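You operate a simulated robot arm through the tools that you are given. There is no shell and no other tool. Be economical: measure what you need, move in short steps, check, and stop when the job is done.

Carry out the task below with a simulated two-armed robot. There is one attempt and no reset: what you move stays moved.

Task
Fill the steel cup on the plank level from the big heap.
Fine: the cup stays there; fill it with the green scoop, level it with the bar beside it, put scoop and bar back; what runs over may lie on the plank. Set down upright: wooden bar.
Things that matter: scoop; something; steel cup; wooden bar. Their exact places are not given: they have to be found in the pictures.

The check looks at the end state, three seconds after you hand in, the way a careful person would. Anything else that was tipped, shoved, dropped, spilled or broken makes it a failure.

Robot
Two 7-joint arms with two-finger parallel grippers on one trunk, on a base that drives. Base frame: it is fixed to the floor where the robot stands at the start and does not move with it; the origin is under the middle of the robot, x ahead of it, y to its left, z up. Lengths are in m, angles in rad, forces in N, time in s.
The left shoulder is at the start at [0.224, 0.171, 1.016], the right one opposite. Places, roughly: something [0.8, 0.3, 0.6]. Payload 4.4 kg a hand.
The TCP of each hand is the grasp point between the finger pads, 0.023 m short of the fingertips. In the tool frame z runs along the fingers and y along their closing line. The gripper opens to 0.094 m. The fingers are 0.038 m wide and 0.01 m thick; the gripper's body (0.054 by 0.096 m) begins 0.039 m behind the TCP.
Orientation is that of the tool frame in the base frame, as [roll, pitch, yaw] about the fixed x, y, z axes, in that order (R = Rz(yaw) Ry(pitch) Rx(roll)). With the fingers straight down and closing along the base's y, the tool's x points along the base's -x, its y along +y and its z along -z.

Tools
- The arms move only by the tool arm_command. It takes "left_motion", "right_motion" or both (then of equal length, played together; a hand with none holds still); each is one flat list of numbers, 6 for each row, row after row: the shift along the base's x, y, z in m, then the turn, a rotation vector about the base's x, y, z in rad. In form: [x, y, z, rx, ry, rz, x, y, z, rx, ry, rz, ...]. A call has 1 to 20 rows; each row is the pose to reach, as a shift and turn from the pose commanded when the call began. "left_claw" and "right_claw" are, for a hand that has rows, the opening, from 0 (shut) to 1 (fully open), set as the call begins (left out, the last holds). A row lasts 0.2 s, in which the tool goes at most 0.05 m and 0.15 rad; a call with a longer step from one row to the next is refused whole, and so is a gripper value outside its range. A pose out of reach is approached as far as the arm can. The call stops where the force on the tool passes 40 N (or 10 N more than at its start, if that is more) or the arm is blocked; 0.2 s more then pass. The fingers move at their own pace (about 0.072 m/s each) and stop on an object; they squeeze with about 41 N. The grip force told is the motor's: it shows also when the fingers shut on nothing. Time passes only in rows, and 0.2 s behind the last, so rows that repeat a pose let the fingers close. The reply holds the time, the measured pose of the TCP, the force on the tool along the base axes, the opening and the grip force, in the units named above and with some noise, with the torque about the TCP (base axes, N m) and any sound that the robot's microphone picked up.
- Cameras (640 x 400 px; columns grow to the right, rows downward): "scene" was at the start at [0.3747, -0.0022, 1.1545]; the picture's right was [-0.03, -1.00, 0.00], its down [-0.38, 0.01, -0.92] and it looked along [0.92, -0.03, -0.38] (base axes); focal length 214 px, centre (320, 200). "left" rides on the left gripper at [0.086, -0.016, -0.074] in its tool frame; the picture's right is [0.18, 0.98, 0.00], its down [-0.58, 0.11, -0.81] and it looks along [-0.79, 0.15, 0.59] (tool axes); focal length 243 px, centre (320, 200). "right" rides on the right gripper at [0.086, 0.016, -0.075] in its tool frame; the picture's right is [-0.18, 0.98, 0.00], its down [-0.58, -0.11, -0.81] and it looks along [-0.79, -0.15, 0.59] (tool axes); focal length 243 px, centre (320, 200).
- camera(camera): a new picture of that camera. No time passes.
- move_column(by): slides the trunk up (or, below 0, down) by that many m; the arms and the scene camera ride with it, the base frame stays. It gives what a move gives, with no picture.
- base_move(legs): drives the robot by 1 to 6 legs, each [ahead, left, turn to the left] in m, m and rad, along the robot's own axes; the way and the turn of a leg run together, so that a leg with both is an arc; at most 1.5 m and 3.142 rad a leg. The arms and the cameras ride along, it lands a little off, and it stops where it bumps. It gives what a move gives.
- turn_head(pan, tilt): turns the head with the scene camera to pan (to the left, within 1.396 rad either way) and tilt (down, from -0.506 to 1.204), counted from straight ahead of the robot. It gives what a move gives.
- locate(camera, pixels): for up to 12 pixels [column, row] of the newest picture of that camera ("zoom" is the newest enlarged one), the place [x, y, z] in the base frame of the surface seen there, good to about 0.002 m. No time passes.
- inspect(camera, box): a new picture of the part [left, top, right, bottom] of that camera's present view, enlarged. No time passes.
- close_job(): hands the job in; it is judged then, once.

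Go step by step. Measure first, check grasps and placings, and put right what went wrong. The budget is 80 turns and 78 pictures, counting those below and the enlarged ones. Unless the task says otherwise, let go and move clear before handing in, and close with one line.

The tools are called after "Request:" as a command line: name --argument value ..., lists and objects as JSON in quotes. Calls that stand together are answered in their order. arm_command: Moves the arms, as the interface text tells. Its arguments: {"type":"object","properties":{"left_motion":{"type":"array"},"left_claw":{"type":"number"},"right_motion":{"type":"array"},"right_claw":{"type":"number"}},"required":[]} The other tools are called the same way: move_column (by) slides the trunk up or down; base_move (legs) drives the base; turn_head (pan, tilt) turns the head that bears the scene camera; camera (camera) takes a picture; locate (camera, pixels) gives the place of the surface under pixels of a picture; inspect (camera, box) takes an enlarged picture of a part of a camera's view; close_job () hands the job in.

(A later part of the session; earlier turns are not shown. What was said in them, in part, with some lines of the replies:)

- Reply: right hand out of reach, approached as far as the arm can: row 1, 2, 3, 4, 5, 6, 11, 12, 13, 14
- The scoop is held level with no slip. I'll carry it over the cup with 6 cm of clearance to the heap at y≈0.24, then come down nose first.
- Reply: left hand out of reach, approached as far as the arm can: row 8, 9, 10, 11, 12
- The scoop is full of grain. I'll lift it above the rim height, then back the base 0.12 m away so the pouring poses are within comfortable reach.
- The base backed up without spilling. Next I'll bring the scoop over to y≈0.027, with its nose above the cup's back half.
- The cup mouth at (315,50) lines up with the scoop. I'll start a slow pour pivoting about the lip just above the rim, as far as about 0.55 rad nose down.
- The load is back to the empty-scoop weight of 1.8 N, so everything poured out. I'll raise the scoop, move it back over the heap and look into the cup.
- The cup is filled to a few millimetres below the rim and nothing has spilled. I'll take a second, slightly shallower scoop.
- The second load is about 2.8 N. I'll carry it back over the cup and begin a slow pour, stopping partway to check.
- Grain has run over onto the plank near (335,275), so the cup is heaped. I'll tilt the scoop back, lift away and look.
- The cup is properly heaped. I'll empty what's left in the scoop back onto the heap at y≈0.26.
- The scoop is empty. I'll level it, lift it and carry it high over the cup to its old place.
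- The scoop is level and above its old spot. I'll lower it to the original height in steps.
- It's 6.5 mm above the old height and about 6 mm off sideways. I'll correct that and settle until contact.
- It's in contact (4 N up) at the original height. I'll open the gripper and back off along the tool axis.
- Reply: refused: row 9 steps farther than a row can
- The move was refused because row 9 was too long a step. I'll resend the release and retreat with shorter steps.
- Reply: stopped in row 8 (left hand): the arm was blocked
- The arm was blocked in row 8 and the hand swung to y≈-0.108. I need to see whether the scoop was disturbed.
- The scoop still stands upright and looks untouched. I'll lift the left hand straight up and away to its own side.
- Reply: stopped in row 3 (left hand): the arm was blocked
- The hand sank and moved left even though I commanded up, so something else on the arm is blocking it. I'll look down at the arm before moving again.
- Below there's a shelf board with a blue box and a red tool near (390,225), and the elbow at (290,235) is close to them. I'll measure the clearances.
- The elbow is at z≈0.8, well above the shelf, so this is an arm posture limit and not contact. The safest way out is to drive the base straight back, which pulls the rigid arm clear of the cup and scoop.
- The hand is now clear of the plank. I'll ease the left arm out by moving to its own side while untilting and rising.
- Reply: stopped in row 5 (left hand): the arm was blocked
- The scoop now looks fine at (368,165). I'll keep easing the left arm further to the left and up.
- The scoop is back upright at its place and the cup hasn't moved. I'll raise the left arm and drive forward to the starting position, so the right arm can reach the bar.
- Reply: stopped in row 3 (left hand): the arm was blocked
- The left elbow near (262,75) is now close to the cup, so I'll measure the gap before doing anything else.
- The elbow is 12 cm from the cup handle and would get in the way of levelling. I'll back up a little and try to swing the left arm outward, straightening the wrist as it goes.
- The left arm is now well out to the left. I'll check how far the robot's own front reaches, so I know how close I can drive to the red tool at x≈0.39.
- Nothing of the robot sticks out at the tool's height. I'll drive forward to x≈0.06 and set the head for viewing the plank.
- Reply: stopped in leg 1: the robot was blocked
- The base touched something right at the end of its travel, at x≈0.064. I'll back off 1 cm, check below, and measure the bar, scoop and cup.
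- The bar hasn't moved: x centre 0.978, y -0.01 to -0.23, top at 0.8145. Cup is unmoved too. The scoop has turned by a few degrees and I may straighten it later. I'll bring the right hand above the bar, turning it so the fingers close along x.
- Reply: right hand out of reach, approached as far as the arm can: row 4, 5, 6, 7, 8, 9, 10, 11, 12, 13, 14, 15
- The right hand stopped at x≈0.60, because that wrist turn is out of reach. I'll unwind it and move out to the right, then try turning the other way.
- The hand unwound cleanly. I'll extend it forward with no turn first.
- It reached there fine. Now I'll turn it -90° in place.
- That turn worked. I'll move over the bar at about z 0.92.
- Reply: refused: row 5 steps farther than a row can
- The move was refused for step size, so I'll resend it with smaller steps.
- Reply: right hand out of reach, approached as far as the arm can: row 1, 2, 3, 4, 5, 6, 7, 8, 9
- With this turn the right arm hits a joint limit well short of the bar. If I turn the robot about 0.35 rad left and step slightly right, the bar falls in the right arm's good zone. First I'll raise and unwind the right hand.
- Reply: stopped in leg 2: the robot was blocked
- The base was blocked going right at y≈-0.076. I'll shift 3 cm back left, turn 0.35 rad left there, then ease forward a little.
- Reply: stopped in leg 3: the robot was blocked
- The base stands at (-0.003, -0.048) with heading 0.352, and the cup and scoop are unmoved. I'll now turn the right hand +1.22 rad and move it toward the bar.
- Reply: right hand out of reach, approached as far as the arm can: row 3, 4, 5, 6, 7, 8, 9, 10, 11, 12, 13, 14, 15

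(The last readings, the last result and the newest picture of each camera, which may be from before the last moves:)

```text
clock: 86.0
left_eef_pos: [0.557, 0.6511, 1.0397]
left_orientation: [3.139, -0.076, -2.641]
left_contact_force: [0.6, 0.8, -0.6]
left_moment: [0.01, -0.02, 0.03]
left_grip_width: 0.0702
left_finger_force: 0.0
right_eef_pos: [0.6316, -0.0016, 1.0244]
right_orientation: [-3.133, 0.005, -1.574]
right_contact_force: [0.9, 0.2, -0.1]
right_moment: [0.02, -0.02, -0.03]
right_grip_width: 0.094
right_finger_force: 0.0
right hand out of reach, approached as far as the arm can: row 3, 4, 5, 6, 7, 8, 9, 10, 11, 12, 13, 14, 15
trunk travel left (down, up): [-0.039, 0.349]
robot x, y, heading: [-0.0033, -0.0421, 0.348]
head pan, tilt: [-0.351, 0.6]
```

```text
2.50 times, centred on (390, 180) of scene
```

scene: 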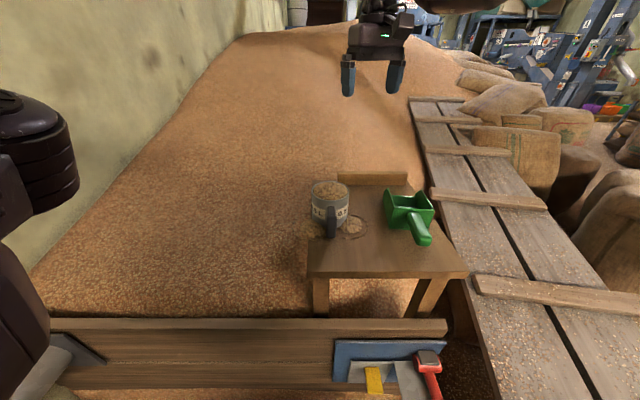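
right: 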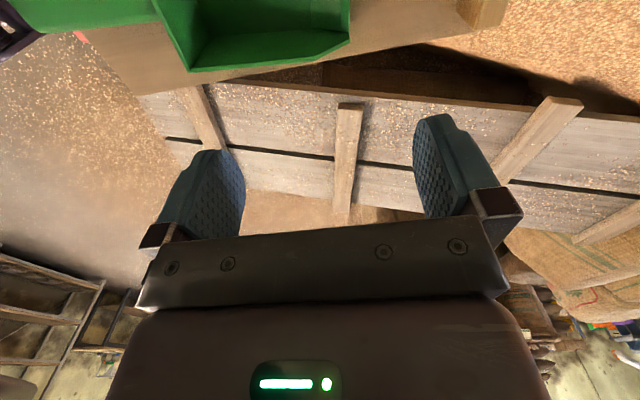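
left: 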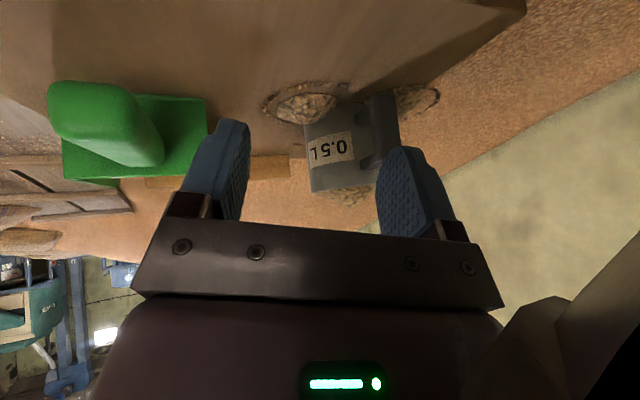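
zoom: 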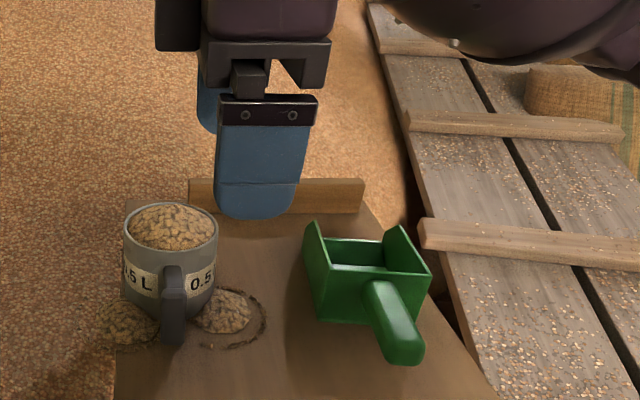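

Turning + runs out early, while turning - worked before, so a - turn with the base further left should suit the wrist. I'll unwind the right hand, then drive the base back to heading 0 at y≈0.15.

Request:
arm_command --right_motion '[0.0, -0.01, 0.01, 0, 0, -0.136, 0.01, -0.02, 0.02, 0, 0, -0.271, 0.02, -0.03, 0.03, 0, 0, -0.407, 0.03, -0.04, 0.04, 0, 0, -0.542, 0.04, -0.05, 0.05, 0, 0, -0.678, 0.05, -0.06, 0.05, 0, 0, -0.813, 0.06, -0.07, 0.05, 0, 0, -0.949, 0.08, -0.08, 0.05, 0, 0, -1.084, 0.1, -0.1, 0.05, 0, 0, -1.22, 0.13, -0.12, 0.05, 0, 0, -1.36, 0.16, -0.12, 0.05, 0, 0, -1.5, 0.16, -0.12, 0.05, 0, 0, -1.5]'

Request:
base_move --legs '[[-0.06, 0, 0], [0, 0, -0.35], [0, 0.2, 0]]'

Request:
turn_head --pan -0.2 --tilt 0.65

Request:
camera --camera "scene"

```text
clock: 88.6
left_eef_pos: [0.5577, 0.6509, 1.0394]
left_orientation: [3.139, -0.076, -2.641]
left_contact_force: [-0.3, -0.6, 0.2]
left_moment: [-0.01, 0.0, 0.02]
left_grip_width: 0.0705
left_finger_force: 0.0
right_eef_pos: [0.7899, -0.123, 1.0736]
right_orientation: [-3.134, 0.005, -3.072]
right_contact_force: [0.2, 0.5, -0.3]
right_moment: [0.03, 0.01, 0.02]
right_grip_width: 0.0941
right_finger_force: 0.1
trunk travel left (down, up): [-0.039, 0.349]
robot x, y, heading: [-0.0028, -0.0425, 0.349]
head pan, tilt: [-0.351, 0.6]
```

```text
clock: 92.7
left_eef_pos: [0.7036, 0.5961, 1.0406]
left_orientation: [3.137, -0.077, -2.988]
left_contact_force: [0.1, -0.7, -0.2]
left_moment: [0.01, -0.01, 0.04]
left_grip_width: 0.0707
left_finger_force: 0.0
right_eef_pos: [0.6596, -0.2113, 1.0724]
right_orientation: [-3.134, 0.003, 2.866]
right_contact_force: [-0.6, 0.3, 0.7]
right_moment: [-0.02, 0.03, 0.02]
right_grip_width: 0.0941
right_finger_force: 0.1
trunk travel left (down, up): [-0.039, 0.349]
robot x, y, heading: [-0.0628, 0.129, 0.002]
head pan, tilt: [-0.351, 0.6]
```

```text
clock: 93.3
left_eef_pos: [0.7042, 0.5957, 1.0382]
left_orientation: [3.139, -0.077, -2.989]
left_contact_force: [0.4, -0.3, -0.2]
left_moment: [0.05, 0.02, 0.01]
left_grip_width: 0.0705
left_finger_force: 0.0
right_eef_pos: [0.6592, -0.2101, 1.0721]
right_orientation: [-3.133, 0.004, 2.868]
right_contact_force: [-0.5, -0.1, 1.1]
right_moment: [-0.01, 0.02, -0.02]
right_grip_width: 0.0941
right_finger_force: 0.0
trunk travel left (down, up): [-0.039, 0.349]
robot x, y, heading: [-0.0597, 0.1276, 0.002]
head pan, tilt: [-0.201, 0.649]
```

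```text
20 pictures are left
```

scene: 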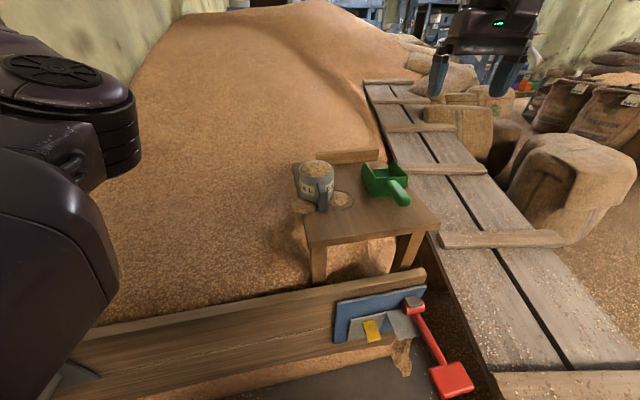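

The right hand unwound and the base is at y≈0.128. I'll drive forward 0.1 m, then extend the right hand before turning it.

Request:
base_move --legs '[[0.1, 0, 0]]'

Request:
arm_command --right_motion '[0.03, 0.01, -0.01, 0, 0, 0, 0.06, 0.02, -0.02, 0, 0, 0, 0.09, 0.03, -0.03, 0, 0, 0, 0.12, 0.04, -0.04, 0, 0, 0, 0.15, 0.05, -0.05, 0, 0, 0, 0.18, 0.07, -0.07, 0, 0, 0, 0.21, 0.09, -0.09, 0, 0, 0, 0.215, 0.09, -0.11, 0, 0, 0, 0.215, 0.09, -0.11, 0, 0, 0]'

```text
clock: 94.5
left_eef_pos: [0.8038, 0.597, 1.0393]
left_orientation: [3.137, -0.077, -2.99]
left_contact_force: [0.0, 0.4, 0.4]
left_moment: [0.0, 0.0, -0.03]
left_grip_width: 0.0704
left_finger_force: 0.0
right_eef_pos: [0.7594, -0.2107, 1.0742]
right_orientation: [-3.135, 0.002, 2.865]
right_contact_force: [-0.7, -0.5, -0.2]
right_moment: [0.01, -0.05, -0.04]
right_grip_width: 0.0942
right_finger_force: 0.0
trunk travel left (down, up): [-0.039, 0.349]
robot x, y, heading: [0.0384, 0.1318, 0.004]
head pan, tilt: [-0.201, 0.649]
```

```text
clock: 96.5
left_eef_pos: [0.8021, 0.5941, 1.0409]
left_orientation: [3.138, -0.075, -2.99]
left_contact_force: [-0.1, -0.7, 0.2]
left_moment: [-0.01, -0.02, 0.03]
left_grip_width: 0.0704
left_finger_force: 0.0
right_eef_pos: [0.8812, -0.1639, 0.9706]
right_orientation: [-3.133, 0.006, 2.864]
right_contact_force: [-0.8, -0.4, -0.1]
right_moment: [0.0, 0.0, -0.01]
right_grip_width: 0.0943
right_finger_force: 0.1
right hand out of reach, approached as far as the arm can: row 4, 5, 6, 7, 8, 9
trunk travel left (down, up): [-0.039, 0.349]
robot x, y, heading: [0.0383, 0.1309, 0.004]
head pan, tilt: [-0.201, 0.649]
```

So this is a plain reach limit at this height, and a higher shoulder would allow more. I'll raise the trunk 0.12 m and extend the hand back down toward the bar.

Request:
move_column --by 0.12

Request:
arm_command --right_motion '[0, 0, -0.03, 0, 0, 0, 0, 0, -0.06, 0, 0, 0, 0.02, 0.005, -0.09, 0, 0, 0, 0.04, 0.015, -0.12, 0, 0, 0, 0.06, 0.025, -0.14, 0, 0, 0, 0.08, 0.035, -0.15, 0, 0, 0, 0.097, 0.044, -0.16, 0, 0, 0, 0.097, 0.044, -0.16, 0, 0, 0]'

```text
clock: 98.0
left_eef_pos: [0.807, 0.5954, 1.1548]
left_orientation: [3.136, -0.083, -2.99]
left_contact_force: [0.4, -0.1, -0.5]
left_moment: [-0.05, 0.04, 0.0]
left_grip_width: 0.0706
left_finger_force: 0.2
right_eef_pos: [0.7637, -0.1655, 1.3464]
right_orientation: [3.031, 0.394, 2.841]
right_contact_force: [1.2, -1.7, -0.9]
right_moment: [-0.01, 0.02, 0.0]
right_grip_width: 0.0941
right_finger_force: 0.0
trunk travel left (down, up): [-0.159, 0.229]
robot x, y, heading: [0.0361, 0.1309, 0.002]
head pan, tilt: [-0.201, 0.649]
```

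```text
clock: 99.8
left_eef_pos: [0.8024, 0.5962, 1.1607]
left_orientation: [3.138, -0.073, -2.989]
left_contact_force: [0.1, -1.2, 0.7]
left_moment: [-0.01, -0.01, -0.01]
left_grip_width: 0.0708
left_finger_force: 0.1
right_eef_pos: [0.8002, -0.1482, 1.1925]
right_orientation: [3.028, 0.401, 2.841]
right_contact_force: [0.4, -0.1, 0.6]
right_moment: [-0.01, -0.02, 0.0]
right_grip_width: 0.0938
right_finger_force: 0.0
right hand out of reach, approached as far as the arm can: row 4, 5, 6, 7, 8
trunk travel left (down, up): [-0.159, 0.229]
robot x, y, heading: [0.0375, 0.1324, 0.003]
head pan, tilt: [-0.201, 0.649]
```

Raising the trunk let the hand relax upward and tilt by 0.4 rad. I'll straighten it while lowering it over the plank, staying above the scoop.

Request:
arm_command --right_motion '[0, 0, -0.03, 0.001, 0.052, 0, 0, 0, -0.06, 0.002, 0.104, 0, 0, 0, -0.09, 0.004, 0.156, 0, 0.005, 0, -0.12, 0.005, 0.207, 0, 0.01, 0, -0.15, 0.006, 0.26, 0, 0.015, 0, -0.18, 0.008, 0.311, 0, 0.02, 0, -0.21, 0.009, 0.363, 0, 0.025, 0, -0.24, 0.01, 0.415, 0, 0.045, 0.005, -0.255, 0.01, 0.415, 0, 0.07, 0.01, -0.265, 0.01, 0.415, 0, 0.1, 0.015, -0.275, 0.01, 0.415, 0, 0.13, 0.02, -0.285, 0.01, 0.415, 0, 0.13, 0.02, -0.285, 0.01, 0.415, 0]'

```text
clock: 102.6
left_eef_pos: [0.8043, 0.5972, 1.1602]
left_orientation: [3.138, -0.078, -2.989]
left_contact_force: [-0.8, 0.1, -0.5]
left_moment: [-0.02, 0.0, -0.02]
left_grip_width: 0.0705
left_finger_force: 0.1
right_eef_pos: [0.7483, -0.1972, 0.9753]
right_orientation: [3.14, 0.0, 2.862]
right_contact_force: [-0.6, -0.5, -0.2]
right_moment: [0.03, -0.01, 0.03]
right_grip_width: 0.0942
right_finger_force: 0.1
right hand out of reach, approached as far as the arm can: row 1, 2, 3, 4, 5, 6, 7, 8, 9, 10, 11, 12, 13
trunk travel left (down, up): [-0.159, 0.229]
robot x, y, heading: [0.0405, 0.1286, 0.004]
head pan, tilt: [-0.201, 0.649]
```

Reach became even shorter, so the right arm must be folded in a bad posture. I'll look at it.

Request:
turn_head --pan -0.6 --tilt 0.6

Request:
camera --camera "scene"

```text
clock: 103.5
left_eef_pos: [0.8038, 0.5965, 1.1593]
left_orientation: [3.138, -0.078, -2.99]
left_contact_force: [0.2, 0.0, 0.0]
left_moment: [-0.03, -0.03, 0.01]
left_grip_width: 0.0707
left_finger_force: 0.0
right_eef_pos: [0.7488, -0.1979, 0.9765]
right_orientation: [3.139, 0.0, 2.862]
right_contact_force: [0.0, 0.7, 0.3]
right_moment: [-0.01, -0.03, 0.01]
right_grip_width: 0.094
right_finger_force: 0.0
trunk travel left (down, up): [-0.159, 0.229]
robot x, y, heading: [0.0387, 0.1335, 0.002]
head pan, tilt: [-0.6, 0.6]
```

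```text
19 pictures are left
```

scene: 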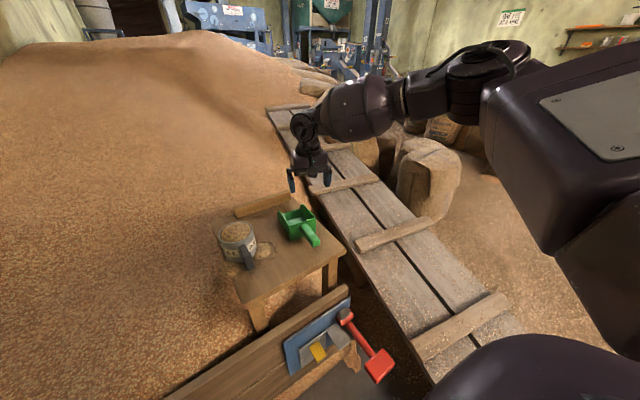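

The right elbow is out to the right and high, around (490,75), with the forearm folded inward. I'll extend the hand out to the right and forward to straighten the arm, so I can later swing it in.

Request:
arm_command --right_motion '[0.01, -0.035, 0.015, 0, 0, -0.04, 0.02, -0.07, 0.03, 0, 0, -0.08, 0.035, -0.105, 0.045, 0, 0, -0.12, 0.05, -0.14, 0.06, 0, 0, -0.16, 0.065, -0.175, 0.075, 0, 0, -0.2, 0.08, -0.21, 0.09, 0, 0, -0.24, 0.1, -0.245, 0.105, 0, 0, -0.28, 0.12, -0.28, 0.12, 0, 0, -0.32, 0.14, -0.3, 0.12, 0, 0, -0.36, 0.16, -0.3, 0.12, 0, 0, -0.4, 0.16, -0.3, 0.12, 0, 0, -0.4]'

Request:
camera --camera "scene"

```text
clock: 105.9
left_eef_pos: [0.8049, 0.5962, 1.1592]
left_orientation: [3.139, -0.077, -2.991]
left_contact_force: [-0.4, 0.2, 0.2]
left_moment: [-0.01, 0.02, -0.02]
left_grip_width: 0.0707
left_finger_force: 0.0
right_eef_pos: [0.7786, -0.444, 1.0896]
right_orientation: [3.14, -0.001, 2.463]
right_contact_force: [0.4, 0.1, -0.6]
right_moment: [-0.02, -0.02, 0.04]
right_grip_width: 0.0942
right_finger_force: 0.2
right hand out of reach, approached as far as the arm can: row 4, 5, 6, 7, 8, 9, 10, 11
trunk travel left (down, up): [-0.159, 0.229]
robot x, y, heading: [0.0408, 0.135, 0.004]
head pan, tilt: [-0.6, 0.6]
```

```text
18 pictures are left
```

scene: 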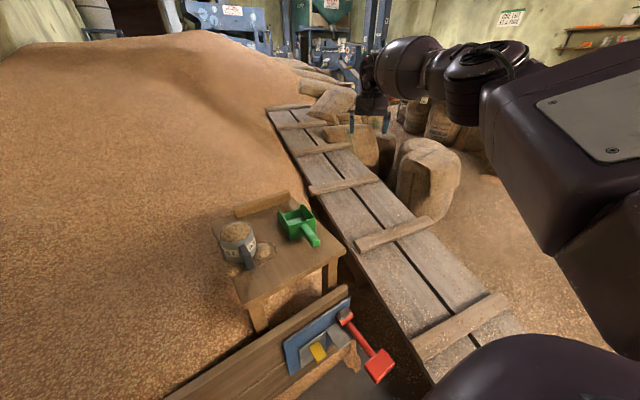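

The arm is now straight, and the readings suggest reach grows as the hand goes lower below the shoulder. I'll lower it to z≈0.90 beside the plank first, then extend forward while turning -0.89 rad.

Request:
arm_command --right_motion '[0, 0, -0.04, 0, 0, -0.09, 0, 0, -0.08, 0, 0, -0.18, 0, 0, -0.12, 0, 0, -0.27, 0, 0, -0.16, 0, 0, -0.36, 0, 0, -0.19, 0, 0, -0.45, 0.03, 0.02, -0.19, 0, 0, -0.54, 0.06, 0.04, -0.19, 0, 0, -0.63, 0.09, 0.06, -0.19, 0, 0, -0.72, 0.12, 0.08, -0.19, 0, 0, -0.81, 0.14, 0.1, -0.19, 0, 0, -0.892, 0.14, 0.1, -0.19, 0, 0, -0.892]'

```text
clock: 108.3
left_eef_pos: [0.8038, 0.5954, 1.1601]
left_orientation: [3.138, -0.078, -2.99]
left_contact_force: [0.2, -0.3, 0.9]
left_moment: [0.02, -0.03, 0.02]
left_grip_width: 0.0707
left_finger_force: 0.0
right_eef_pos: [0.7736, -0.341, 0.9576]
right_orientation: [3.14, -0.001, 1.571]
right_contact_force: [-0.3, -0.4, -0.5]
right_moment: [0.0, 0.04, -0.01]
right_grip_width: 0.0939
right_finger_force: 0.1
right hand out of reach, approached as far as the arm can: row 2, 3, 4, 5, 6, 7, 8, 9, 10, 11
trunk travel left (down, up): [-0.159, 0.229]
robot x, y, heading: [0.0382, 0.1353, 0.006]
head pan, tilt: [-0.6, 0.6]
```

The wrist now refuses to go lower, so this elbow-up posture is the problem. I'll send the right hand back to its starting pose relative to the robot to restore the original posture.

Request:
arm_command --right_motion '[-0.01, 0, 0.04, 0, 0, 0.131, -0.02, 0.01, 0.08, 0, 0, 0.262, -0.03, 0.02, 0.12, 0, 0, 0.393, -0.05, 0.04, 0.155, 0, 0, 0.524, -0.07, 0.06, 0.19, 0, 0, 0.654, -0.09, 0.08, 0.225, 0, 0, 0.785, -0.11, 0.1, 0.26, 0, 0, 0.916, -0.13, 0.125, 0.295, 0, 0, 1.047, -0.15, 0.15, 0.325, 0, 0, 1.178, -0.17, 0.18, 0.35, 0, 0, 1.309, -0.195, 0.21, 0.365, 0, 0, 1.44, -0.22, 0.244, 0.372, 0, 0, 1.571, -0.22, 0.244, 0.372, 0, 0, 1.571, -0.22, 0.244, 0.372, 0, 0, 1.571]'

Request:
move_column --by -0.12

Request:
camera --camera "scene"

```text
clock: 111.3
left_eef_pos: [0.8039, 0.5974, 1.1589]
left_orientation: [3.14, -0.078, -2.989]
left_contact_force: [-0.9, -0.2, 0.3]
left_moment: [-0.04, -0.03, 0.01]
left_grip_width: 0.0707
left_finger_force: 0.0
right_eef_pos: [0.5559, -0.0983, 1.3286]
right_orientation: [-3.141, -0.002, -3.139]
right_contact_force: [-0.2, 0.1, 0.4]
right_moment: [0.0, 0.01, -0.01]
right_grip_width: 0.094
right_finger_force: 0.0
trunk travel left (down, up): [-0.159, 0.229]
robot x, y, heading: [0.0403, 0.1312, 0.0]
head pan, tilt: [-0.6, 0.6]
```

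```text
clock: 112.8
left_eef_pos: [0.8019, 0.5962, 1.0415]
left_orientation: [3.137, -0.073, -2.989]
left_contact_force: [-0.3, -0.5, 0.5]
left_moment: [-0.03, -0.03, 0.0]
left_grip_width: 0.0704
left_finger_force: 0.1
right_eef_pos: [0.5538, -0.0986, 1.2101]
right_orientation: [-3.141, 0.003, -3.141]
right_contact_force: [-0.1, 0.0, -1.0]
right_moment: [0.01, -0.02, -0.01]
right_grip_width: 0.0942
right_finger_force: 0.1
trunk travel left (down, up): [-0.039, 0.349]
robot x, y, heading: [0.0374, 0.133, -0.0]
head pan, tilt: [-0.6, 0.6]
```

```text
17 pictures are left
```

scene: 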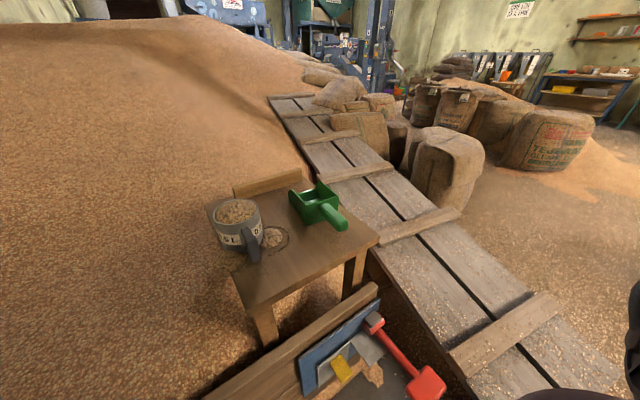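

The posture is reset, with the elbow now low and out of view. I'll extend forward and down toward the bar with the natural hand yaw.

Request:
arm_command --right_motion '[0.036, -0.002, -0.026, 0, 0, 0, 0.072, -0.004, -0.052, 0, 0, 0, 0.108, -0.006, -0.078, 0, 0, 0, 0.144, -0.008, -0.104, 0, 0, 0, 0.18, -0.01, -0.13, 0, 0, 0, 0.216, -0.012, -0.156, 0, 0, 0, 0.252, -0.014, -0.182, 0, 0, 0, 0.288, -0.016, -0.208, 0, 0, 0, 0.324, -0.018, -0.234, 0, 0, 0, 0.36, -0.02, -0.26, 0, 0, 0, 0.396, -0.02, -0.28, 0, 0, 0, 0.396, -0.02, -0.28, 0, 0, 0]'

```text
clock: 115.4
left_eef_pos: [0.8051, 0.5956, 1.0391]
left_orientation: [3.138, -0.077, -2.991]
left_contact_force: [0.0, -0.6, -0.5]
left_moment: [0.02, 0.01, 0.02]
left_grip_width: 0.0707
left_finger_force: 0.1
right_eef_pos: [0.8734, -0.1407, 0.9574]
right_orientation: [3.139, -0.002, -3.141]
right_contact_force: [0.5, 0.0, -0.3]
right_moment: [0.0, -0.01, 0.0]
right_grip_width: 0.0941
right_finger_force: 0.1
right hand out of reach, approached as far as the arm can: row 9, 10, 11, 12
trunk travel left (down, up): [-0.039, 0.349]
robot x, y, heading: [0.0381, 0.129, 0.004]
head pan, tilt: [-0.6, 0.6]
```

The true reach limit at this height is x≈0.87. I'll pull back a little, raise the trunk 0.15, nudge the base 2 cm forward, then descend while turning.

Request:
arm_command --right_motion '[-0.03, 0, 0, 0, 0, 0, -0.06, 0.01, 0, 0, 0, 0, -0.09, 0.02, 0, 0, 0, 0, -0.09, 0.02, 0, 0, 0, 0]'

Request:
move_column --by 0.15

Request:
base_move --legs '[[0.018, 0, 0]]'

Request:
arm_command --right_motion '[0, 0, -0.03, 0, 0, 0, 0, 0, -0.06, 0, 0, 0, 0, 0, -0.09, 0, 0, 0, 0, 0, -0.12, 0, 0, 0, 0, 0, -0.15, 0, 0, 0, 0, 0, -0.18, 0, 0, 0, 0.03, 0, -0.2, 0, 0, 0, 0.06, 0, -0.2, 0, 0, 0, 0.09, 0, -0.2, 0, 0, 0, 0.12, 0, -0.2, 0, 0, 0, 0.12, 0, -0.2, 0, 0, 0]'

```text
clock: 116.4
left_eef_pos: [0.8044, 0.5961, 1.0387]
left_orientation: [3.138, -0.077, -2.991]
left_contact_force: [-0.4, 0.3, 0.1]
left_moment: [0.03, -0.03, 0.01]
left_grip_width: 0.0707
left_finger_force: 0.1
right_eef_pos: [0.7819, -0.1209, 0.9564]
right_orientation: [3.139, -0.005, 3.141]
right_contact_force: [0.1, -0.3, 0.1]
right_moment: [0.02, -0.01, -0.02]
right_grip_width: 0.0939
right_finger_force: 0.1
trunk travel left (down, up): [-0.039, 0.349]
robot x, y, heading: [0.0354, 0.1292, 0.0]
head pan, tilt: [-0.6, 0.6]
```

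```text
clock: 118.1
left_eef_pos: [0.8049, 0.5964, 1.1861]
left_orientation: [3.138, -0.081, -2.991]
left_contact_force: [-0.2, 0.2, -0.2]
left_moment: [-0.01, 0.0, 0.04]
left_grip_width: 0.0702
left_finger_force: 0.1
right_eef_pos: [0.7114, -0.1209, 1.2755]
right_orientation: [3.14, 0.289, 3.141]
right_contact_force: [0.9, -0.3, 0.1]
right_moment: [0.0, 0.0, -0.01]
right_grip_width: 0.0942
right_finger_force: 0.0
trunk travel left (down, up): [-0.189, 0.199]
robot x, y, heading: [0.0401, 0.1315, 0.002]
head pan, tilt: [-0.6, 0.6]
```

```text
clock: 118.9
left_eef_pos: [0.82, 0.5963, 1.1929]
left_orientation: [3.139, -0.073, -2.989]
left_contact_force: [0.0, 0.0, 0.1]
left_moment: [0.0, 0.0, -0.04]
left_grip_width: 0.0705
left_finger_force: 0.0
right_eef_pos: [0.7248, -0.1195, 1.2805]
right_orientation: [3.141, 0.292, -3.141]
right_contact_force: [-1.0, -0.1, 0.2]
right_moment: [-0.02, 0.02, 0.01]
right_grip_width: 0.0937
right_finger_force: 0.1
trunk travel left (down, up): [-0.189, 0.199]
robot x, y, heading: [0.0562, 0.1333, 0.004]
head pan, tilt: [-0.6, 0.6]
```

```text
clock: 121.3
left_eef_pos: [0.822, 0.5965, 1.1899]
left_orientation: [3.139, -0.075, -2.991]
left_contact_force: [0.7, -0.6, 0.1]
left_moment: [0.02, 0.01, -0.02]
left_grip_width: 0.0704
left_finger_force: 0.0
right_eef_pos: [0.7742, -0.1589, 1.0935]
right_orientation: [3.14, 0.291, -3.14]
right_contact_force: [-0.5, 0.0, 0.3]
right_moment: [0.02, -0.06, 0.02]
right_grip_width: 0.0941
right_finger_force: 0.2
right hand out of reach, approached as far as the arm can: row 7, 8, 9, 10, 11
trunk travel left (down, up): [-0.189, 0.199]
robot x, y, heading: [0.0555, 0.1317, -0.001]
head pan, tilt: [-0.6, 0.6]
```

Raising the trunk just makes the arm swing up, so it doesn't help. At y≈0.13 the base may have room to go further forward than it did near the red tool. I'll lower the trunk again and try a short forward drive.

Request:
move_column --by -0.15

Request:
base_move --legs '[[0.08, 0, 0]]'

Request:
turn_head --pan -0.3 --tilt 1.0

Request:
camera --camera "scene"

```text
clock: 123.0
left_eef_pos: [0.8206, 0.5961, 1.0408]
left_orientation: [3.137, -0.073, -2.99]
left_contact_force: [-0.9, 0.5, 0.8]
left_moment: [0.0, -0.08, -0.01]
left_grip_width: 0.0705
left_finger_force: 0.0
right_eef_pos: [0.7708, -0.1585, 0.9455]
right_orientation: [3.141, 0.294, 3.14]
right_contact_force: [-0.6, 0.6, 0.5]
right_moment: [-0.03, 0.02, -0.01]
right_grip_width: 0.094
right_finger_force: 0.1
trunk travel left (down, up): [-0.039, 0.349]
robot x, y, heading: [0.0562, 0.1333, 0.004]
head pan, tilt: [-0.6, 0.6]
```

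```text
clock: 124.1
left_eef_pos: [0.9004, 0.5984, 1.0397]
left_orientation: [3.138, -0.078, -2.987]
left_contact_force: [0.6, 0.4, 0.6]
left_moment: [-0.05, 0.01, 0.03]
left_grip_width: 0.0705
left_finger_force: 0.0
right_eef_pos: [0.8538, -0.1574, 0.9433]
right_orientation: [3.141, 0.289, -3.139]
right_contact_force: [0.2, -0.1, -0.5]
right_moment: [0.03, -0.01, 0.01]
right_grip_width: 0.094
right_finger_force: 0.0
trunk travel left (down, up): [-0.039, 0.349]
robot x, y, heading: [0.139, 0.1312, 0.008]
head pan, tilt: [-0.6, 0.6]
```

```text
clock: 125.0
left_eef_pos: [0.9003, 0.5982, 1.0407]
left_orientation: [3.14, -0.077, -2.989]
left_contact_force: [-0.4, 0.4, 0.0]
left_moment: [-0.04, -0.01, 0.0]
left_grip_width: 0.0702
left_finger_force: 0.0
right_eef_pos: [0.8533, -0.1568, 0.9431]
right_orientation: [3.139, 0.291, -3.138]
right_contact_force: [0.1, -0.1, -0.2]
right_moment: [-0.01, 0.0, 0.02]
right_grip_width: 0.0939
right_finger_force: 0.1
trunk travel left (down, up): [-0.039, 0.349]
robot x, y, heading: [0.1349, 0.135, 0.006]
head pan, tilt: [-0.3, 1.0]
```

```text
16 pictures are left
```

scene: 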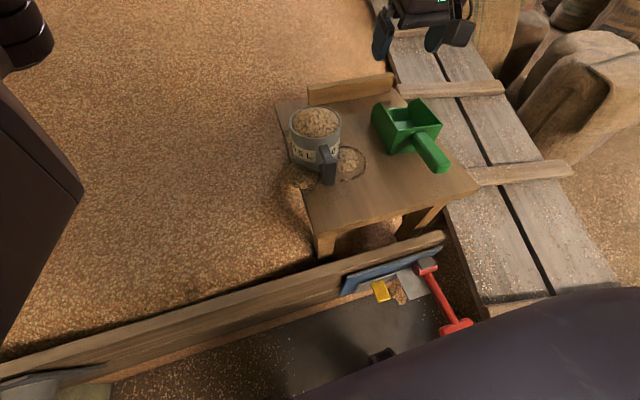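

The base advanced freely to x≈0.137. I'll try 6 cm more, then straighten the right hand and turn it by -90°.

Request:
base_move --legs '[[0.06, 0, 0]]'

Request:
arm_command --right_motion '[-0.01, -0.01, 0.02, 0, 0.08, 0, -0.02, -0.02, 0.04, 0, 0.16, 0, -0.03, -0.03, 0.06, 0, 0.24, 0, -0.03, -0.03, 0.07, 0, 0.29, 0, -0.03, -0.03, 0.07, 0, 0.29, 0]'

Request:
arm_command --right_motion '[0, 0, 0, 0, 0, -0.143, 0, 0, 0, 0, 0, -0.286, 0, 0, 0, 0, 0, -0.428, 0, 0, 0, 0, 0, -0.571, 0, 0, 0, 0, 0, -0.714, 0, 0, 0, 0, 0, -0.857, 0, 0, 0, 0, 0, -1.0, 0, 0, 0, 0, 0, -1.142, 0, 0, 0, 0, 0, -1.285, 0, 0, 0, 0, 0, -1.428, 0, 0, 0, 0, 0, -1.571, 0, 0, 0, 0, 0, -1.571]' --right_claw 0.6

```text
clock: 126.0
left_eef_pos: [0.9602, 0.5983, 1.0386]
left_orientation: [3.138, -0.076, -2.987]
left_contact_force: [-0.1, -0.2, -0.9]
left_moment: [-0.04, 0.01, 0.02]
left_grip_width: 0.0707
left_finger_force: 0.0
right_eef_pos: [0.9121, -0.1555, 0.9432]
right_orientation: [-3.141, 0.29, -3.141]
right_contact_force: [-0.2, -0.3, -0.2]
right_moment: [-0.02, 0.01, -0.01]
right_grip_width: 0.0939
right_finger_force: 0.0
trunk travel left (down, up): [-0.039, 0.349]
robot x, y, heading: [0.1938, 0.1333, 0.008]
head pan, tilt: [-0.3, 1.0]
```

```text
clock: 127.2
left_eef_pos: [0.9588, 0.599, 1.041]
left_orientation: [3.138, -0.077, -2.99]
left_contact_force: [0.1, 0.5, -0.5]
left_moment: [0.03, -0.02, -0.01]
left_grip_width: 0.0707
left_finger_force: 0.1
right_eef_pos: [0.8817, -0.1859, 1.0136]
right_orientation: [3.137, 0.0, -3.141]
right_contact_force: [-0.4, -0.3, 0.6]
right_moment: [-0.02, 0.0, 0.04]
right_grip_width: 0.0942
right_finger_force: 0.0
trunk travel left (down, up): [-0.039, 0.349]
robot x, y, heading: [0.1954, 0.1293, 0.005]
head pan, tilt: [-0.3, 1.0]
```

```text
clock: 129.8
left_eef_pos: [0.9595, 0.5987, 1.0396]
left_orientation: [3.137, -0.077, -2.987]
left_contact_force: [-0.2, 0.9, -0.4]
left_moment: [0.02, -0.02, 0.02]
left_grip_width: 0.0706
left_finger_force: 0.0
right_eef_pos: [0.8821, -0.1851, 1.0133]
right_orientation: [3.138, 0.0, 1.57]
right_contact_force: [-0.4, 0.9, -0.3]
right_moment: [0.02, -0.02, -0.01]
right_grip_width: 0.0566
right_finger_force: 0.1
trunk travel left (down, up): [-0.039, 0.349]
robot x, y, heading: [0.1954, 0.1326, 0.002]
head pan, tilt: [-0.3, 1.0]
```

No limits hit this time: the hand is straight down at exactly -90°. I'll move over the bar's middle at z≈0.87 and check.

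Request:
arm_command --right_motion '[0.024, 0.016, -0.01, 0, 0, 0, 0.048, 0.0325, -0.03, 0, 0, 0, 0.072, 0.049, -0.055, 0, 0, 0, 0.096, 0.065, -0.08, 0, 0, 0, 0.096, 0.065, -0.115, 0, 0, 0, 0.096, 0.065, -0.14, 0, 0, 0, 0.096, 0.065, -0.14, 0, 0, 0]'

Request:
camera --camera "right"

Request:
inspect --camera "scene" --box '[250, 30, 490, 210]'

```text
clock: 131.3
left_eef_pos: [0.9588, 0.5988, 1.0407]
left_orientation: [3.137, -0.076, -2.99]
left_contact_force: [-0.8, -0.4, 0.7]
left_moment: [0.02, -0.01, 0.02]
left_grip_width: 0.0707
left_finger_force: 0.0
right_eef_pos: [0.9793, -0.1213, 0.874]
right_orientation: [3.137, 0.0, 1.572]
right_contact_force: [0.4, -0.1, -0.7]
right_moment: [0.02, 0.02, 0.02]
right_grip_width: 0.0563
right_finger_force: 0.0
trunk travel left (down, up): [-0.039, 0.349]
robot x, y, heading: [0.1952, 0.1313, 0.008]
head pan, tilt: [-0.3, 1.0]
```

```text
15 pictures are left
```

right: 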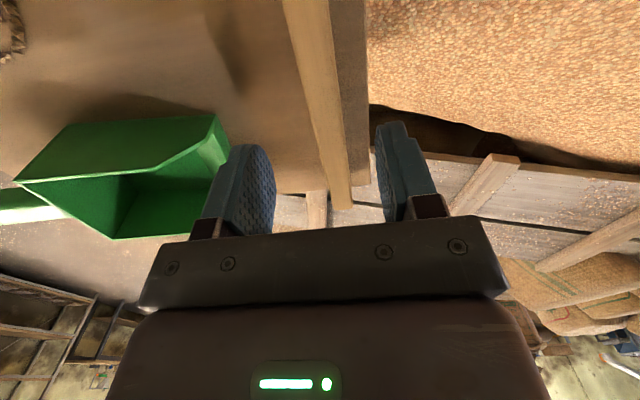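

```text
2.22 times, centred on (370, 120) of scene
```

zoom: 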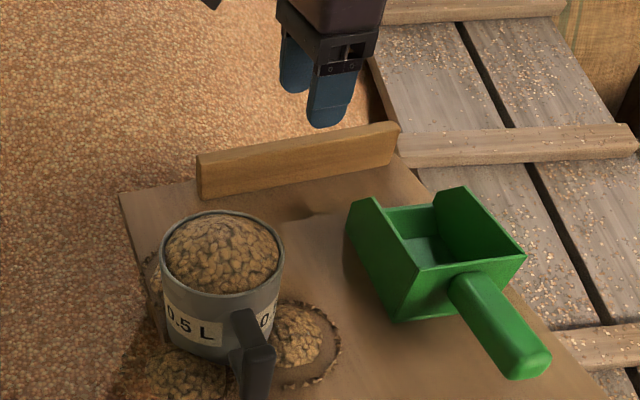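

The bar runs between the fingers. I'll descend to z 0.800, where the fingertips stay 9 mm above the plank, and close.

Request:
arm_command --right_motion '[0, 0.001, -0.03, 0, 0, 0, 0, 0.001, -0.055, 0, 0, 0, 0, 0.001, -0.074, 0, 0, 0, 0, 0.001, -0.074, 0, 0, 0]'

Request:
arm_command --right_motion '[0, 0, 0, 0, 0, 0, 0, 0, 0, 0, 0, 0, 0, 0, 0, 0, 0, 0, 0, 0, 0, 0, 0, 0]' --right_claw 0

```text
clock: 132.3
left_eef_pos: [0.9602, 0.5986, 1.0407]
left_orientation: [3.138, -0.074, -2.989]
left_contact_force: [0.4, -0.8, 0.1]
left_moment: [0.0, 0.0, -0.01]
left_grip_width: 0.0707
left_finger_force: 0.1
right_eef_pos: [0.9778, -0.1205, 0.7999]
right_orientation: [3.138, 0.001, 1.572]
right_contact_force: [-0.3, -0.3, 0.4]
right_moment: [0.04, 0.0, -0.04]
right_grip_width: 0.0561
right_finger_force: 0.0
trunk travel left (down, up): [-0.039, 0.349]
robot x, y, heading: [0.1952, 0.132, 0.01]
head pan, tilt: [-0.3, 1.0]
```

```text
clock: 133.3
left_eef_pos: [0.9595, 0.5985, 1.0403]
left_orientation: [3.137, -0.076, -2.987]
left_contact_force: [0.5, 0.4, 0.4]
left_moment: [0.02, 0.01, 0.03]
left_grip_width: 0.0702
left_finger_force: 0.1
right_eef_pos: [0.9778, -0.1214, 0.8003]
right_orientation: [3.139, 0.0, 1.573]
right_contact_force: [-0.5, 0.6, -0.9]
right_moment: [0.04, 0.04, 0.07]
right_grip_width: 0.0194
right_finger_force: 41.0
trunk travel left (down, up): [-0.039, 0.349]
robot x, y, heading: [0.1944, 0.1312, 0.006]
head pan, tilt: [-0.3, 1.0]
```

The bar is gripped, 19 mm wide. I'll lift it, back the base 8 cm so the sweep stays mid-reach, and check how it hangs.

Request:
arm_command --right_motion '[0, 0, 0.03, 0, 0, 0, 0, 0, 0.07, 0, 0, 0, 0, 0, 0.11, 0, 0, 0, 0, 0, 0.15, 0, 0, 0, 0, 0, 0.15, 0, 0, 0]'

Request:
base_move --legs '[[-0.08, 0, 0]]'

Request:
inspect --camera "scene" --box '[240, 20, 480, 200]'

```text
clock: 134.6
left_eef_pos: [0.9596, 0.5981, 1.0392]
left_orientation: [3.138, -0.077, -2.989]
left_contact_force: [0.7, 1.3, 0.1]
left_moment: [0.01, 0.01, 0.04]
left_grip_width: 0.0704
left_finger_force: 0.2
right_eef_pos: [0.9779, -0.1192, 0.9488]
right_orientation: [3.141, 0.002, 1.573]
right_contact_force: [0.1, 1.1, -1.3]
right_moment: [-0.02, -0.01, -0.02]
right_grip_width: 0.0196
right_finger_force: 40.8
trunk travel left (down, up): [-0.039, 0.349]
robot x, y, heading: [0.1958, 0.1325, 0.006]
head pan, tilt: [-0.3, 1.0]
```

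```text
clock: 135.6
left_eef_pos: [0.8798, 0.5982, 1.0386]
left_orientation: [3.137, -0.075, -2.99]
left_contact_force: [-0.4, -0.1, -0.9]
left_moment: [-0.01, 0.01, 0.02]
left_grip_width: 0.0705
left_finger_force: 0.0
right_eef_pos: [0.8991, -0.1202, 0.9501]
right_orientation: [3.139, 0.0, 1.574]
right_contact_force: [0.7, 0.2, -0.8]
right_moment: [0.01, -0.05, 0.02]
right_grip_width: 0.0197
right_finger_force: 40.9
trunk travel left (down, up): [-0.039, 0.349]
robot x, y, heading: [0.1166, 0.1322, 0.001]
head pan, tilt: [-0.3, 1.0]
```

```text
2.22 times, centred on (360, 110) of scene
```

zoom: 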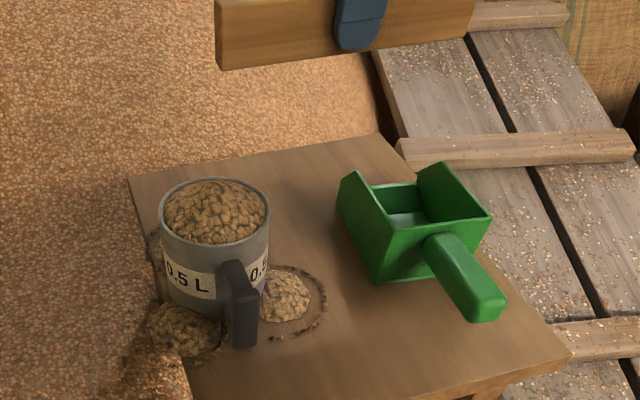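

The bar is held level. I'll measure the rim height and the bar's bottom edge before sweeping.

Request:
locate --camera "zoom" --pixels '[[161, 212], [268, 210], [215, 179], [218, 244], [178, 190], [255, 190], [180, 236], [222, 62], [300, 53], [350, 268], [430, 236], [490, 300]]'

Request:
arm_command --right_motion '[0.003, 0.037, 0, 0, 0, 0, 0.003, 0.074, 0, 0, 0, 0, 0.003, 0.111, 0, 0, 0, 0, 0.003, 0.148, 0, 0, 0, 0, 0.003, 0.148, 0, 0, 0, 0]'

```text
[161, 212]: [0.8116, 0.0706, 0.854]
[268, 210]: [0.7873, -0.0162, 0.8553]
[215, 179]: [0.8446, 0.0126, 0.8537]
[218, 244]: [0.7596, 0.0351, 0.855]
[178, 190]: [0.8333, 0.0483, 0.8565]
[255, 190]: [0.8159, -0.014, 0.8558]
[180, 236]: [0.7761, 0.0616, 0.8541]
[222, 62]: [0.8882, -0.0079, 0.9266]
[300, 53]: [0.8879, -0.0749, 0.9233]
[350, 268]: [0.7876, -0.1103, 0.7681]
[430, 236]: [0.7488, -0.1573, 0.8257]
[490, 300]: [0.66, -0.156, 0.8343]
```

```text
clock: 136.8
left_eef_pos: [0.8797, 0.5991, 1.041]
left_orientation: [3.138, -0.077, -2.987]
left_contact_force: [0.2, 0.8, -0.9]
left_moment: [-0.01, 0.0, 0.03]
left_grip_width: 0.0706
left_finger_force: 0.1
right_eef_pos: [0.883, -0.0515, 0.9579]
right_orientation: [3.136, 0.0, 1.572]
right_contact_force: [-0.6, 0.9, -1.3]
right_moment: [0.02, -0.01, -0.05]
right_grip_width: 0.0195
right_finger_force: 41.0
right hand out of reach, approached as far as the arm can: row 2, 3, 4, 5
trunk travel left (down, up): [-0.039, 0.349]
robot x, y, heading: [0.113, 0.1332, 0.001]
head pan, tilt: [-0.3, 1.0]
```

The rim is at z≈0.855 and the bar is ±0.11 long about the hand, so it only needs a slightly more leftward hand. I'll move the base 3.5 cm left, then lower the bar just behind the cup at strike height.

Request:
base_move --legs '[[0, 0.04, 0]]'

Request:
arm_command --right_motion '[-0.01, 0, -0.02, 0, 0, 0, -0.013, 0, -0.045, 0, 0, 0, -0.013, 0, -0.06, 0, 0, 0, -0.013, 0, -0.06, 0, 0, 0]'

Request:
inspect --camera "scene" --box '[240, 20, 480, 200]'

```text
clock: 137.8
left_eef_pos: [0.8806, 0.6378, 1.0393]
left_orientation: [3.138, -0.075, -2.988]
left_contact_force: [0.1, 0.2, -0.3]
left_moment: [-0.02, 0.0, 0.0]
left_grip_width: 0.0705
left_finger_force: 0.0
right_eef_pos: [0.8831, -0.0105, 0.9572]
right_orientation: [3.137, 0.003, 1.574]
right_contact_force: [-0.4, -0.4, -1.1]
right_moment: [-0.03, 0.02, -0.03]
right_grip_width: 0.0198
right_finger_force: 41.0
trunk travel left (down, up): [-0.039, 0.349]
robot x, y, heading: [0.1176, 0.1692, 0.009]
head pan, tilt: [-0.3, 1.0]
```

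```text
clock: 138.8
left_eef_pos: [0.8803, 0.6383, 1.0407]
left_orientation: [3.138, -0.078, -2.988]
left_contact_force: [-0.5, -0.7, 0.9]
left_moment: [0.03, 0.0, 0.02]
left_grip_width: 0.0705
left_finger_force: 0.1
right_eef_pos: [0.8693, -0.0125, 0.8965]
right_orientation: [3.139, 0.0, 1.572]
right_contact_force: [0.3, -0.3, -1.2]
right_moment: [0.0, 0.0, 0.03]
right_grip_width: 0.0194
right_finger_force: 40.6
trunk travel left (down, up): [-0.039, 0.349]
robot x, y, heading: [0.1176, 0.1702, 0.01]
head pan, tilt: [-0.3, 1.0]
```

```text
2.22 times, centred on (360, 110) of scene
```

zoom: 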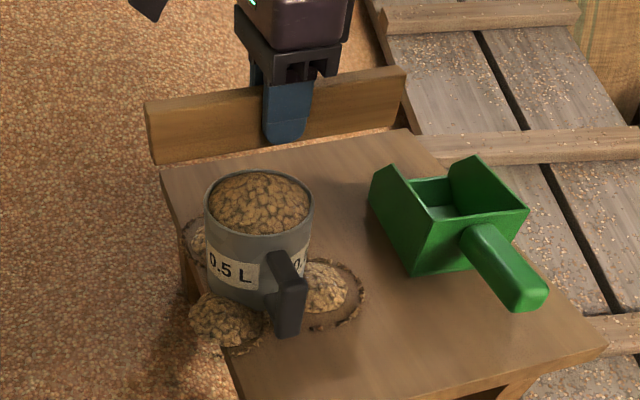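

The bar is just behind the cup and 9 mm above the rim. I'll lower to strike height and sweep toward the robot in slow steps.

Request:
arm_command --right_motion '[0, 0, -0.0085, 0, 0, 0, 0, 0, -0.0085, 0, 0, 0, -0.012, 0, -0.0085, 0, 0, 0, -0.024, 0, -0.0085, 0, 0, 0, -0.036, 0, -0.0085, 0, 0, 0, -0.048, 0, -0.0085, 0, 0, 0, -0.06, 0, -0.0085, 0, 0, 0, -0.072, 0, -0.0085, 0, 0, 0, -0.084, 0, -0.0085, 0, 0, 0, -0.096, 0, -0.0085, 0, 0, 0, -0.108, 0, -0.0085, 0, 0, 0, -0.12, 0, -0.0085, 0, 0, 0, -0.135, 0, -0.0085, 0, 0, 0, -0.15, 0, -0.0085, 0, 0, 0, -0.16, 0, -0.0085, 0, 0, 0, -0.16, 0, 0.03, 0, 0, 0, -0.16, 0, 0.07, 0, 0, 0]'

Request:
inspect --camera "scene" --box '[240, 20, 480, 200]'

```text
clock: 142.4
left_eef_pos: [0.8791, 0.6383, 1.0397]
left_orientation: [3.139, -0.076, -2.988]
left_contact_force: [-1.0, 0.2, 0.1]
left_moment: [0.0, -0.01, 0.01]
left_grip_width: 0.0705
left_finger_force: 0.0
right_eef_pos: [0.7088, -0.0119, 0.9669]
right_orientation: [3.138, 0.0, 1.573]
right_contact_force: [-0.5, 0.6, -0.4]
right_moment: [0.0, -0.01, 0.01]
right_grip_width: 0.0195
right_finger_force: 40.7
trunk travel left (down, up): [-0.039, 0.349]
robot x, y, heading: [0.1143, 0.1708, -0.001]
head pan, tilt: [-0.3, 1.0]
```

```text
2.22 times, centred on (360, 110) of scene
```

zoom: 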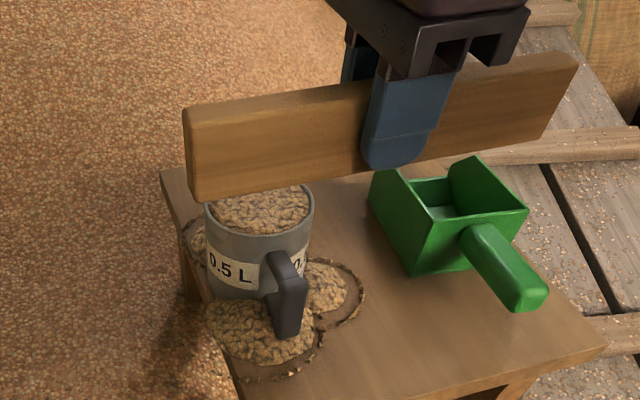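

The heap is struck off and the cup hasn't moved. I'll lift the bar and carry it back behind the cup, then look at the surface.

Request:
arm_command --right_motion '[0.03, -0.01, 0.01, 0, 0, 0, 0.06, -0.025, 0.01, 0, 0, 0, 0.09, -0.04, 0.01, 0, 0, 0, 0.12, -0.055, 0.01, 0, 0, 0, 0.15, -0.07, 0.0, 0, 0, 0, 0.16, -0.085, 0, 0, 0, 0, 0.16, -0.1, 0, 0, 0, 0, 0.16, -0.1, 0, 0, 0, 0]'

Request:
inspect --camera "scene" --box '[290, 70, 410, 180]'

```text
clock: 144.2
left_eef_pos: [0.8806, 0.6366, 1.0395]
left_orientation: [3.138, -0.077, -2.988]
left_contact_force: [-1.1, -0.2, 0.4]
left_moment: [-0.02, -0.02, -0.02]
left_grip_width: 0.0707
left_finger_force: 0.1
right_eef_pos: [0.8696, -0.1121, 0.9667]
right_orientation: [3.137, 0.001, 1.572]
right_contact_force: [-0.8, -0.1, -0.5]
right_moment: [0.0, -0.03, 0.0]
right_grip_width: 0.0196
right_finger_force: 41.5
trunk travel left (down, up): [-0.039, 0.349]
robot x, y, heading: [0.1139, 0.1717, 0.003]
head pan, tilt: [-0.3, 1.0]
```

```text
3.64 times, centred on (350, 125) of scene
```

zoom: 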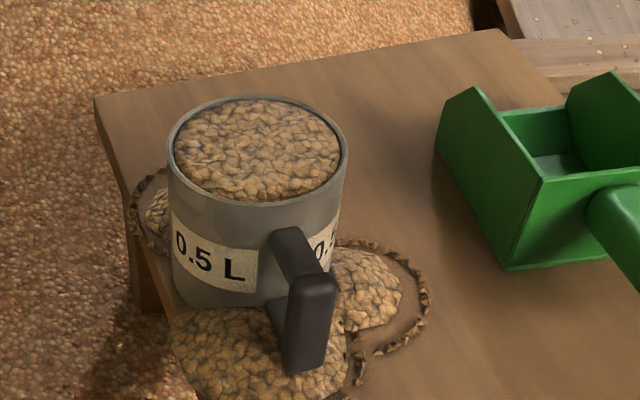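

The cup is filled flat to the rim. I'll verify the surface height and drive forward 8 cm to put the bar back.

Request:
locate --camera "zoom" --pixels '[[260, 150], [220, 130], [300, 140], [250, 180], [260, 115], [195, 160], [169, 150], [347, 150]]'

Request:
base_move --legs '[[0.08, 0, 0]]'

```text
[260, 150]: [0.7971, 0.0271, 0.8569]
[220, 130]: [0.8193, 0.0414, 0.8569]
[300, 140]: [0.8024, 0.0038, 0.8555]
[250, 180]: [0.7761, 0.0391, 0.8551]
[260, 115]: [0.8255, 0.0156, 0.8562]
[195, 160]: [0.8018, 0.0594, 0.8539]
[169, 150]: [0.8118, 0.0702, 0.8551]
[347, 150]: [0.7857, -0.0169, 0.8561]
```

```text
clock: 145.3
left_eef_pos: [0.9598, 0.6393, 1.0394]
left_orientation: [3.139, -0.076, -2.987]
left_contact_force: [-0.2, -0.4, -0.8]
left_moment: [-0.03, 0.01, 0.03]
left_grip_width: 0.0703
left_finger_force: 0.1
right_eef_pos: [0.9507, -0.111, 0.9663]
right_orientation: [3.138, 0.0, 1.572]
right_contact_force: [0.6, 0.6, -1.9]
right_moment: [0.0, 0.02, 0.0]
right_grip_width: 0.0196
right_finger_force: 40.8
trunk travel left (down, up): [-0.039, 0.349]
robot x, y, heading: [0.1968, 0.1765, 0.005]
head pan, tilt: [-0.3, 1.0]
```

The grain surface matches the rim at about 0.856. Next I'll place the bar at its old pose (0.978, -0.121), lowering it to grip height 0.801.

Request:
arm_command --right_motion '[0.014, -0.005, -0.02, 0, 0, 0, 0.0275, -0.01, -0.05, 0, 0, 0, 0.0275, -0.01, -0.09, 0, 0, 0, 0.0275, -0.01, -0.13, 0, 0, 0, 0.0275, -0.01, -0.155, 0, 0, 0, 0.0275, -0.01, -0.162, 0, 0, 0, 0.0275, -0.01, -0.1645, 0, 0, 0, 0.0275, -0.01, -0.1655, 0, 0, 0, 0.0275, -0.01, -0.1655, 0, 0, 0]'

```text
clock: 147.3
left_eef_pos: [0.9598, 0.6381, 1.039]
left_orientation: [3.137, -0.077, -2.987]
left_contact_force: [-0.3, -0.1, -0.4]
left_moment: [0.0, -0.02, -0.01]
left_grip_width: 0.0701
left_finger_force: 0.1
right_eef_pos: [0.9773, -0.1218, 0.8002]
right_orientation: [3.138, 0.002, 1.573]
right_contact_force: [0.0, -0.3, -1.1]
right_moment: [-0.03, 0.03, 0.0]
right_grip_width: 0.0199
right_finger_force: 40.8
trunk travel left (down, up): [-0.039, 0.349]
robot x, y, heading: [0.1977, 0.172, 0.006]
head pan, tilt: [-0.3, 1.0]
```

It still hangs by a hair (-1.1 N). I'll lower 1.5 mm more and check the force.

Request:
arm_command --right_motion '[0, 0, -0.0008, 0, 0, 0, 0, 0, -0.0015, 0, 0, 0, 0, 0, -0.0015, 0, 0, 0]'

```text
clock: 148.1
left_eef_pos: [0.9589, 0.6375, 1.0398]
left_orientation: [3.139, -0.073, -2.986]
left_contact_force: [0.7, 0.2, -0.2]
left_moment: [0.0, -0.03, 0.02]
left_grip_width: 0.0703
left_finger_force: 0.0
right_eef_pos: [0.9775, -0.1214, 0.7996]
right_orientation: [3.139, 0.001, 1.573]
right_contact_force: [-0.2, -0.9, 3.3]
right_moment: [0.45, 0.04, 0.0]
right_grip_width: 0.0193
right_finger_force: 40.8
trunk travel left (down, up): [-0.039, 0.349]
robot x, y, heading: [0.1935, 0.1741, 0.007]
head pan, tilt: [-0.3, 1.0]
```

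Contact: 3.3 N up. I'll open the gripper and rise straight up.

Request:
arm_command --right_motion '[0, 0, 0, 0, 0, 0, 0, 0, 0, 0, 0, 0, 0, 0, 0, 0, 0, 0, 0, 0, 0.01, 0, 0, 0, 0, 0, 0.03, 0, 0, 0, 0, 0, 0.06, 0, 0, 0, 0, 0, 0.1, 0, 0, 0, 0, 0, 0.14, 0, 0, 0, 0, 0, 0.18, 0, 0, 0]' --right_claw 0.55

Request:
inspect --camera "scene" --box '[230, 50, 490, 245]'

```text
clock: 150.1
left_eef_pos: [0.9583, 0.6388, 1.0405]
left_orientation: [3.138, -0.076, -2.986]
left_contact_force: [0.7, 0.6, 0.5]
left_moment: [0.04, -0.03, 0.0]
left_grip_width: 0.0706
left_finger_force: 0.1
right_eef_pos: [0.9774, -0.1216, 0.9796]
right_orientation: [3.139, 0.001, 1.574]
right_contact_force: [-0.4, 0.9, -0.1]
right_moment: [-0.03, 0.02, 0.03]
right_grip_width: 0.0515
right_finger_force: 0.2
trunk travel left (down, up): [-0.039, 0.349]
robot x, y, heading: [0.1961, 0.1741, 0.008]
head pan, tilt: [-0.3, 1.0]
```

```text
2.05 times, centred on (360, 148) of scene
```

zoom: 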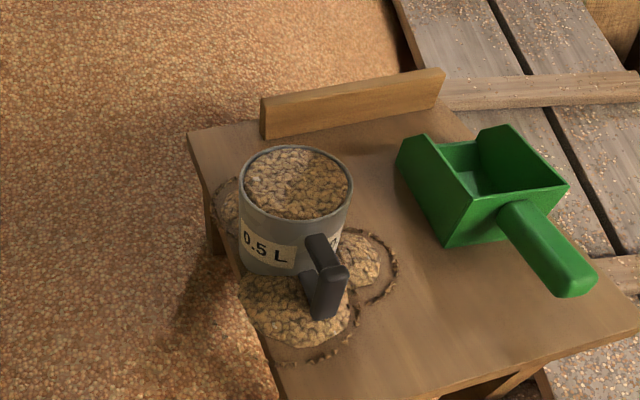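

The bar stands upright in its place. I'll measure the scoop's present position against where it started.

Request:
locate --camera "zoom" --pixels '[[398, 165], [469, 205], [566, 187], [508, 127], [520, 205], [560, 250], [590, 285], [560, 290], [448, 243], [263, 100], [440, 72], [300, 215]]'

```text
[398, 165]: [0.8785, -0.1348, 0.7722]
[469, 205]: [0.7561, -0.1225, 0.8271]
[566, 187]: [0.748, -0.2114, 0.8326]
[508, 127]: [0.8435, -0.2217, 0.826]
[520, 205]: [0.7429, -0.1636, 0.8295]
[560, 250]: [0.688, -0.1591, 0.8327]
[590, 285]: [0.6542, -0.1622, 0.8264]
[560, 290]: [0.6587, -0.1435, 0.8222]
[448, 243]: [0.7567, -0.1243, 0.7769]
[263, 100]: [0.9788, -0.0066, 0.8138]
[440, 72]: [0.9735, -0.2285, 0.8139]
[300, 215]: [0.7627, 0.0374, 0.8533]
```

The scoop is upright, 1 cm and about 6° off its original place, which is well put back. I'll back the robot away and take one last overall look.

Request:
base_move --legs '[[-0.2, 0, 0]]'

Request:
camera --camera "scene"

```text
clock: 151.7
left_eef_pos: [0.7588, 0.6378, 1.0401]
left_orientation: [3.138, -0.077, -2.988]
left_contact_force: [-1.0, 0.0, 0.0]
left_moment: [0.0, 0.0, -0.02]
left_grip_width: 0.0703
left_finger_force: 0.0
right_eef_pos: [0.7781, -0.1225, 0.9788]
right_orientation: [3.137, -0.001, 1.574]
right_contact_force: [0.3, 0.3, -0.2]
right_moment: [0.01, 0.0, 0.0]
right_grip_width: 0.0518
right_finger_force: 0.1
trunk travel left (down, up): [-0.039, 0.349]
robot x, y, heading: [-0.008, 0.1697, 0.008]
head pan, tilt: [-0.3, 1.0]
```

```text
8 pictures are left
```

scene: 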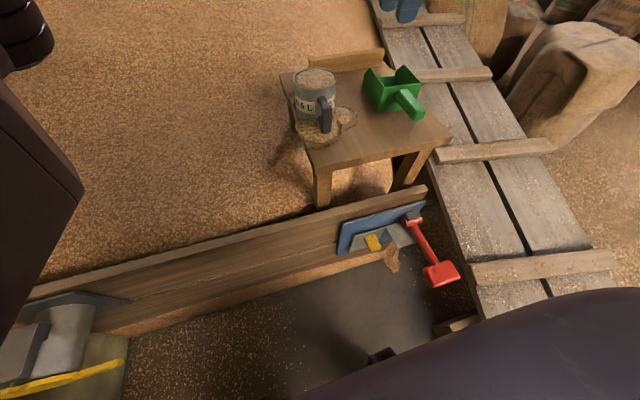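

The overall view shows the cup level and in place, the scoop and bar back, nothing else disturbed, and both hands clear. I'm handing in.

Request:
close_job

```text
The job is handed in.
```

The steel cup is filled level to the rim from the big heap and hasn't moved. The bar is back in its place, standing upright. The scoop is back too, about 1 cm and 6° off where it started, and a little overflow lies on the plank.
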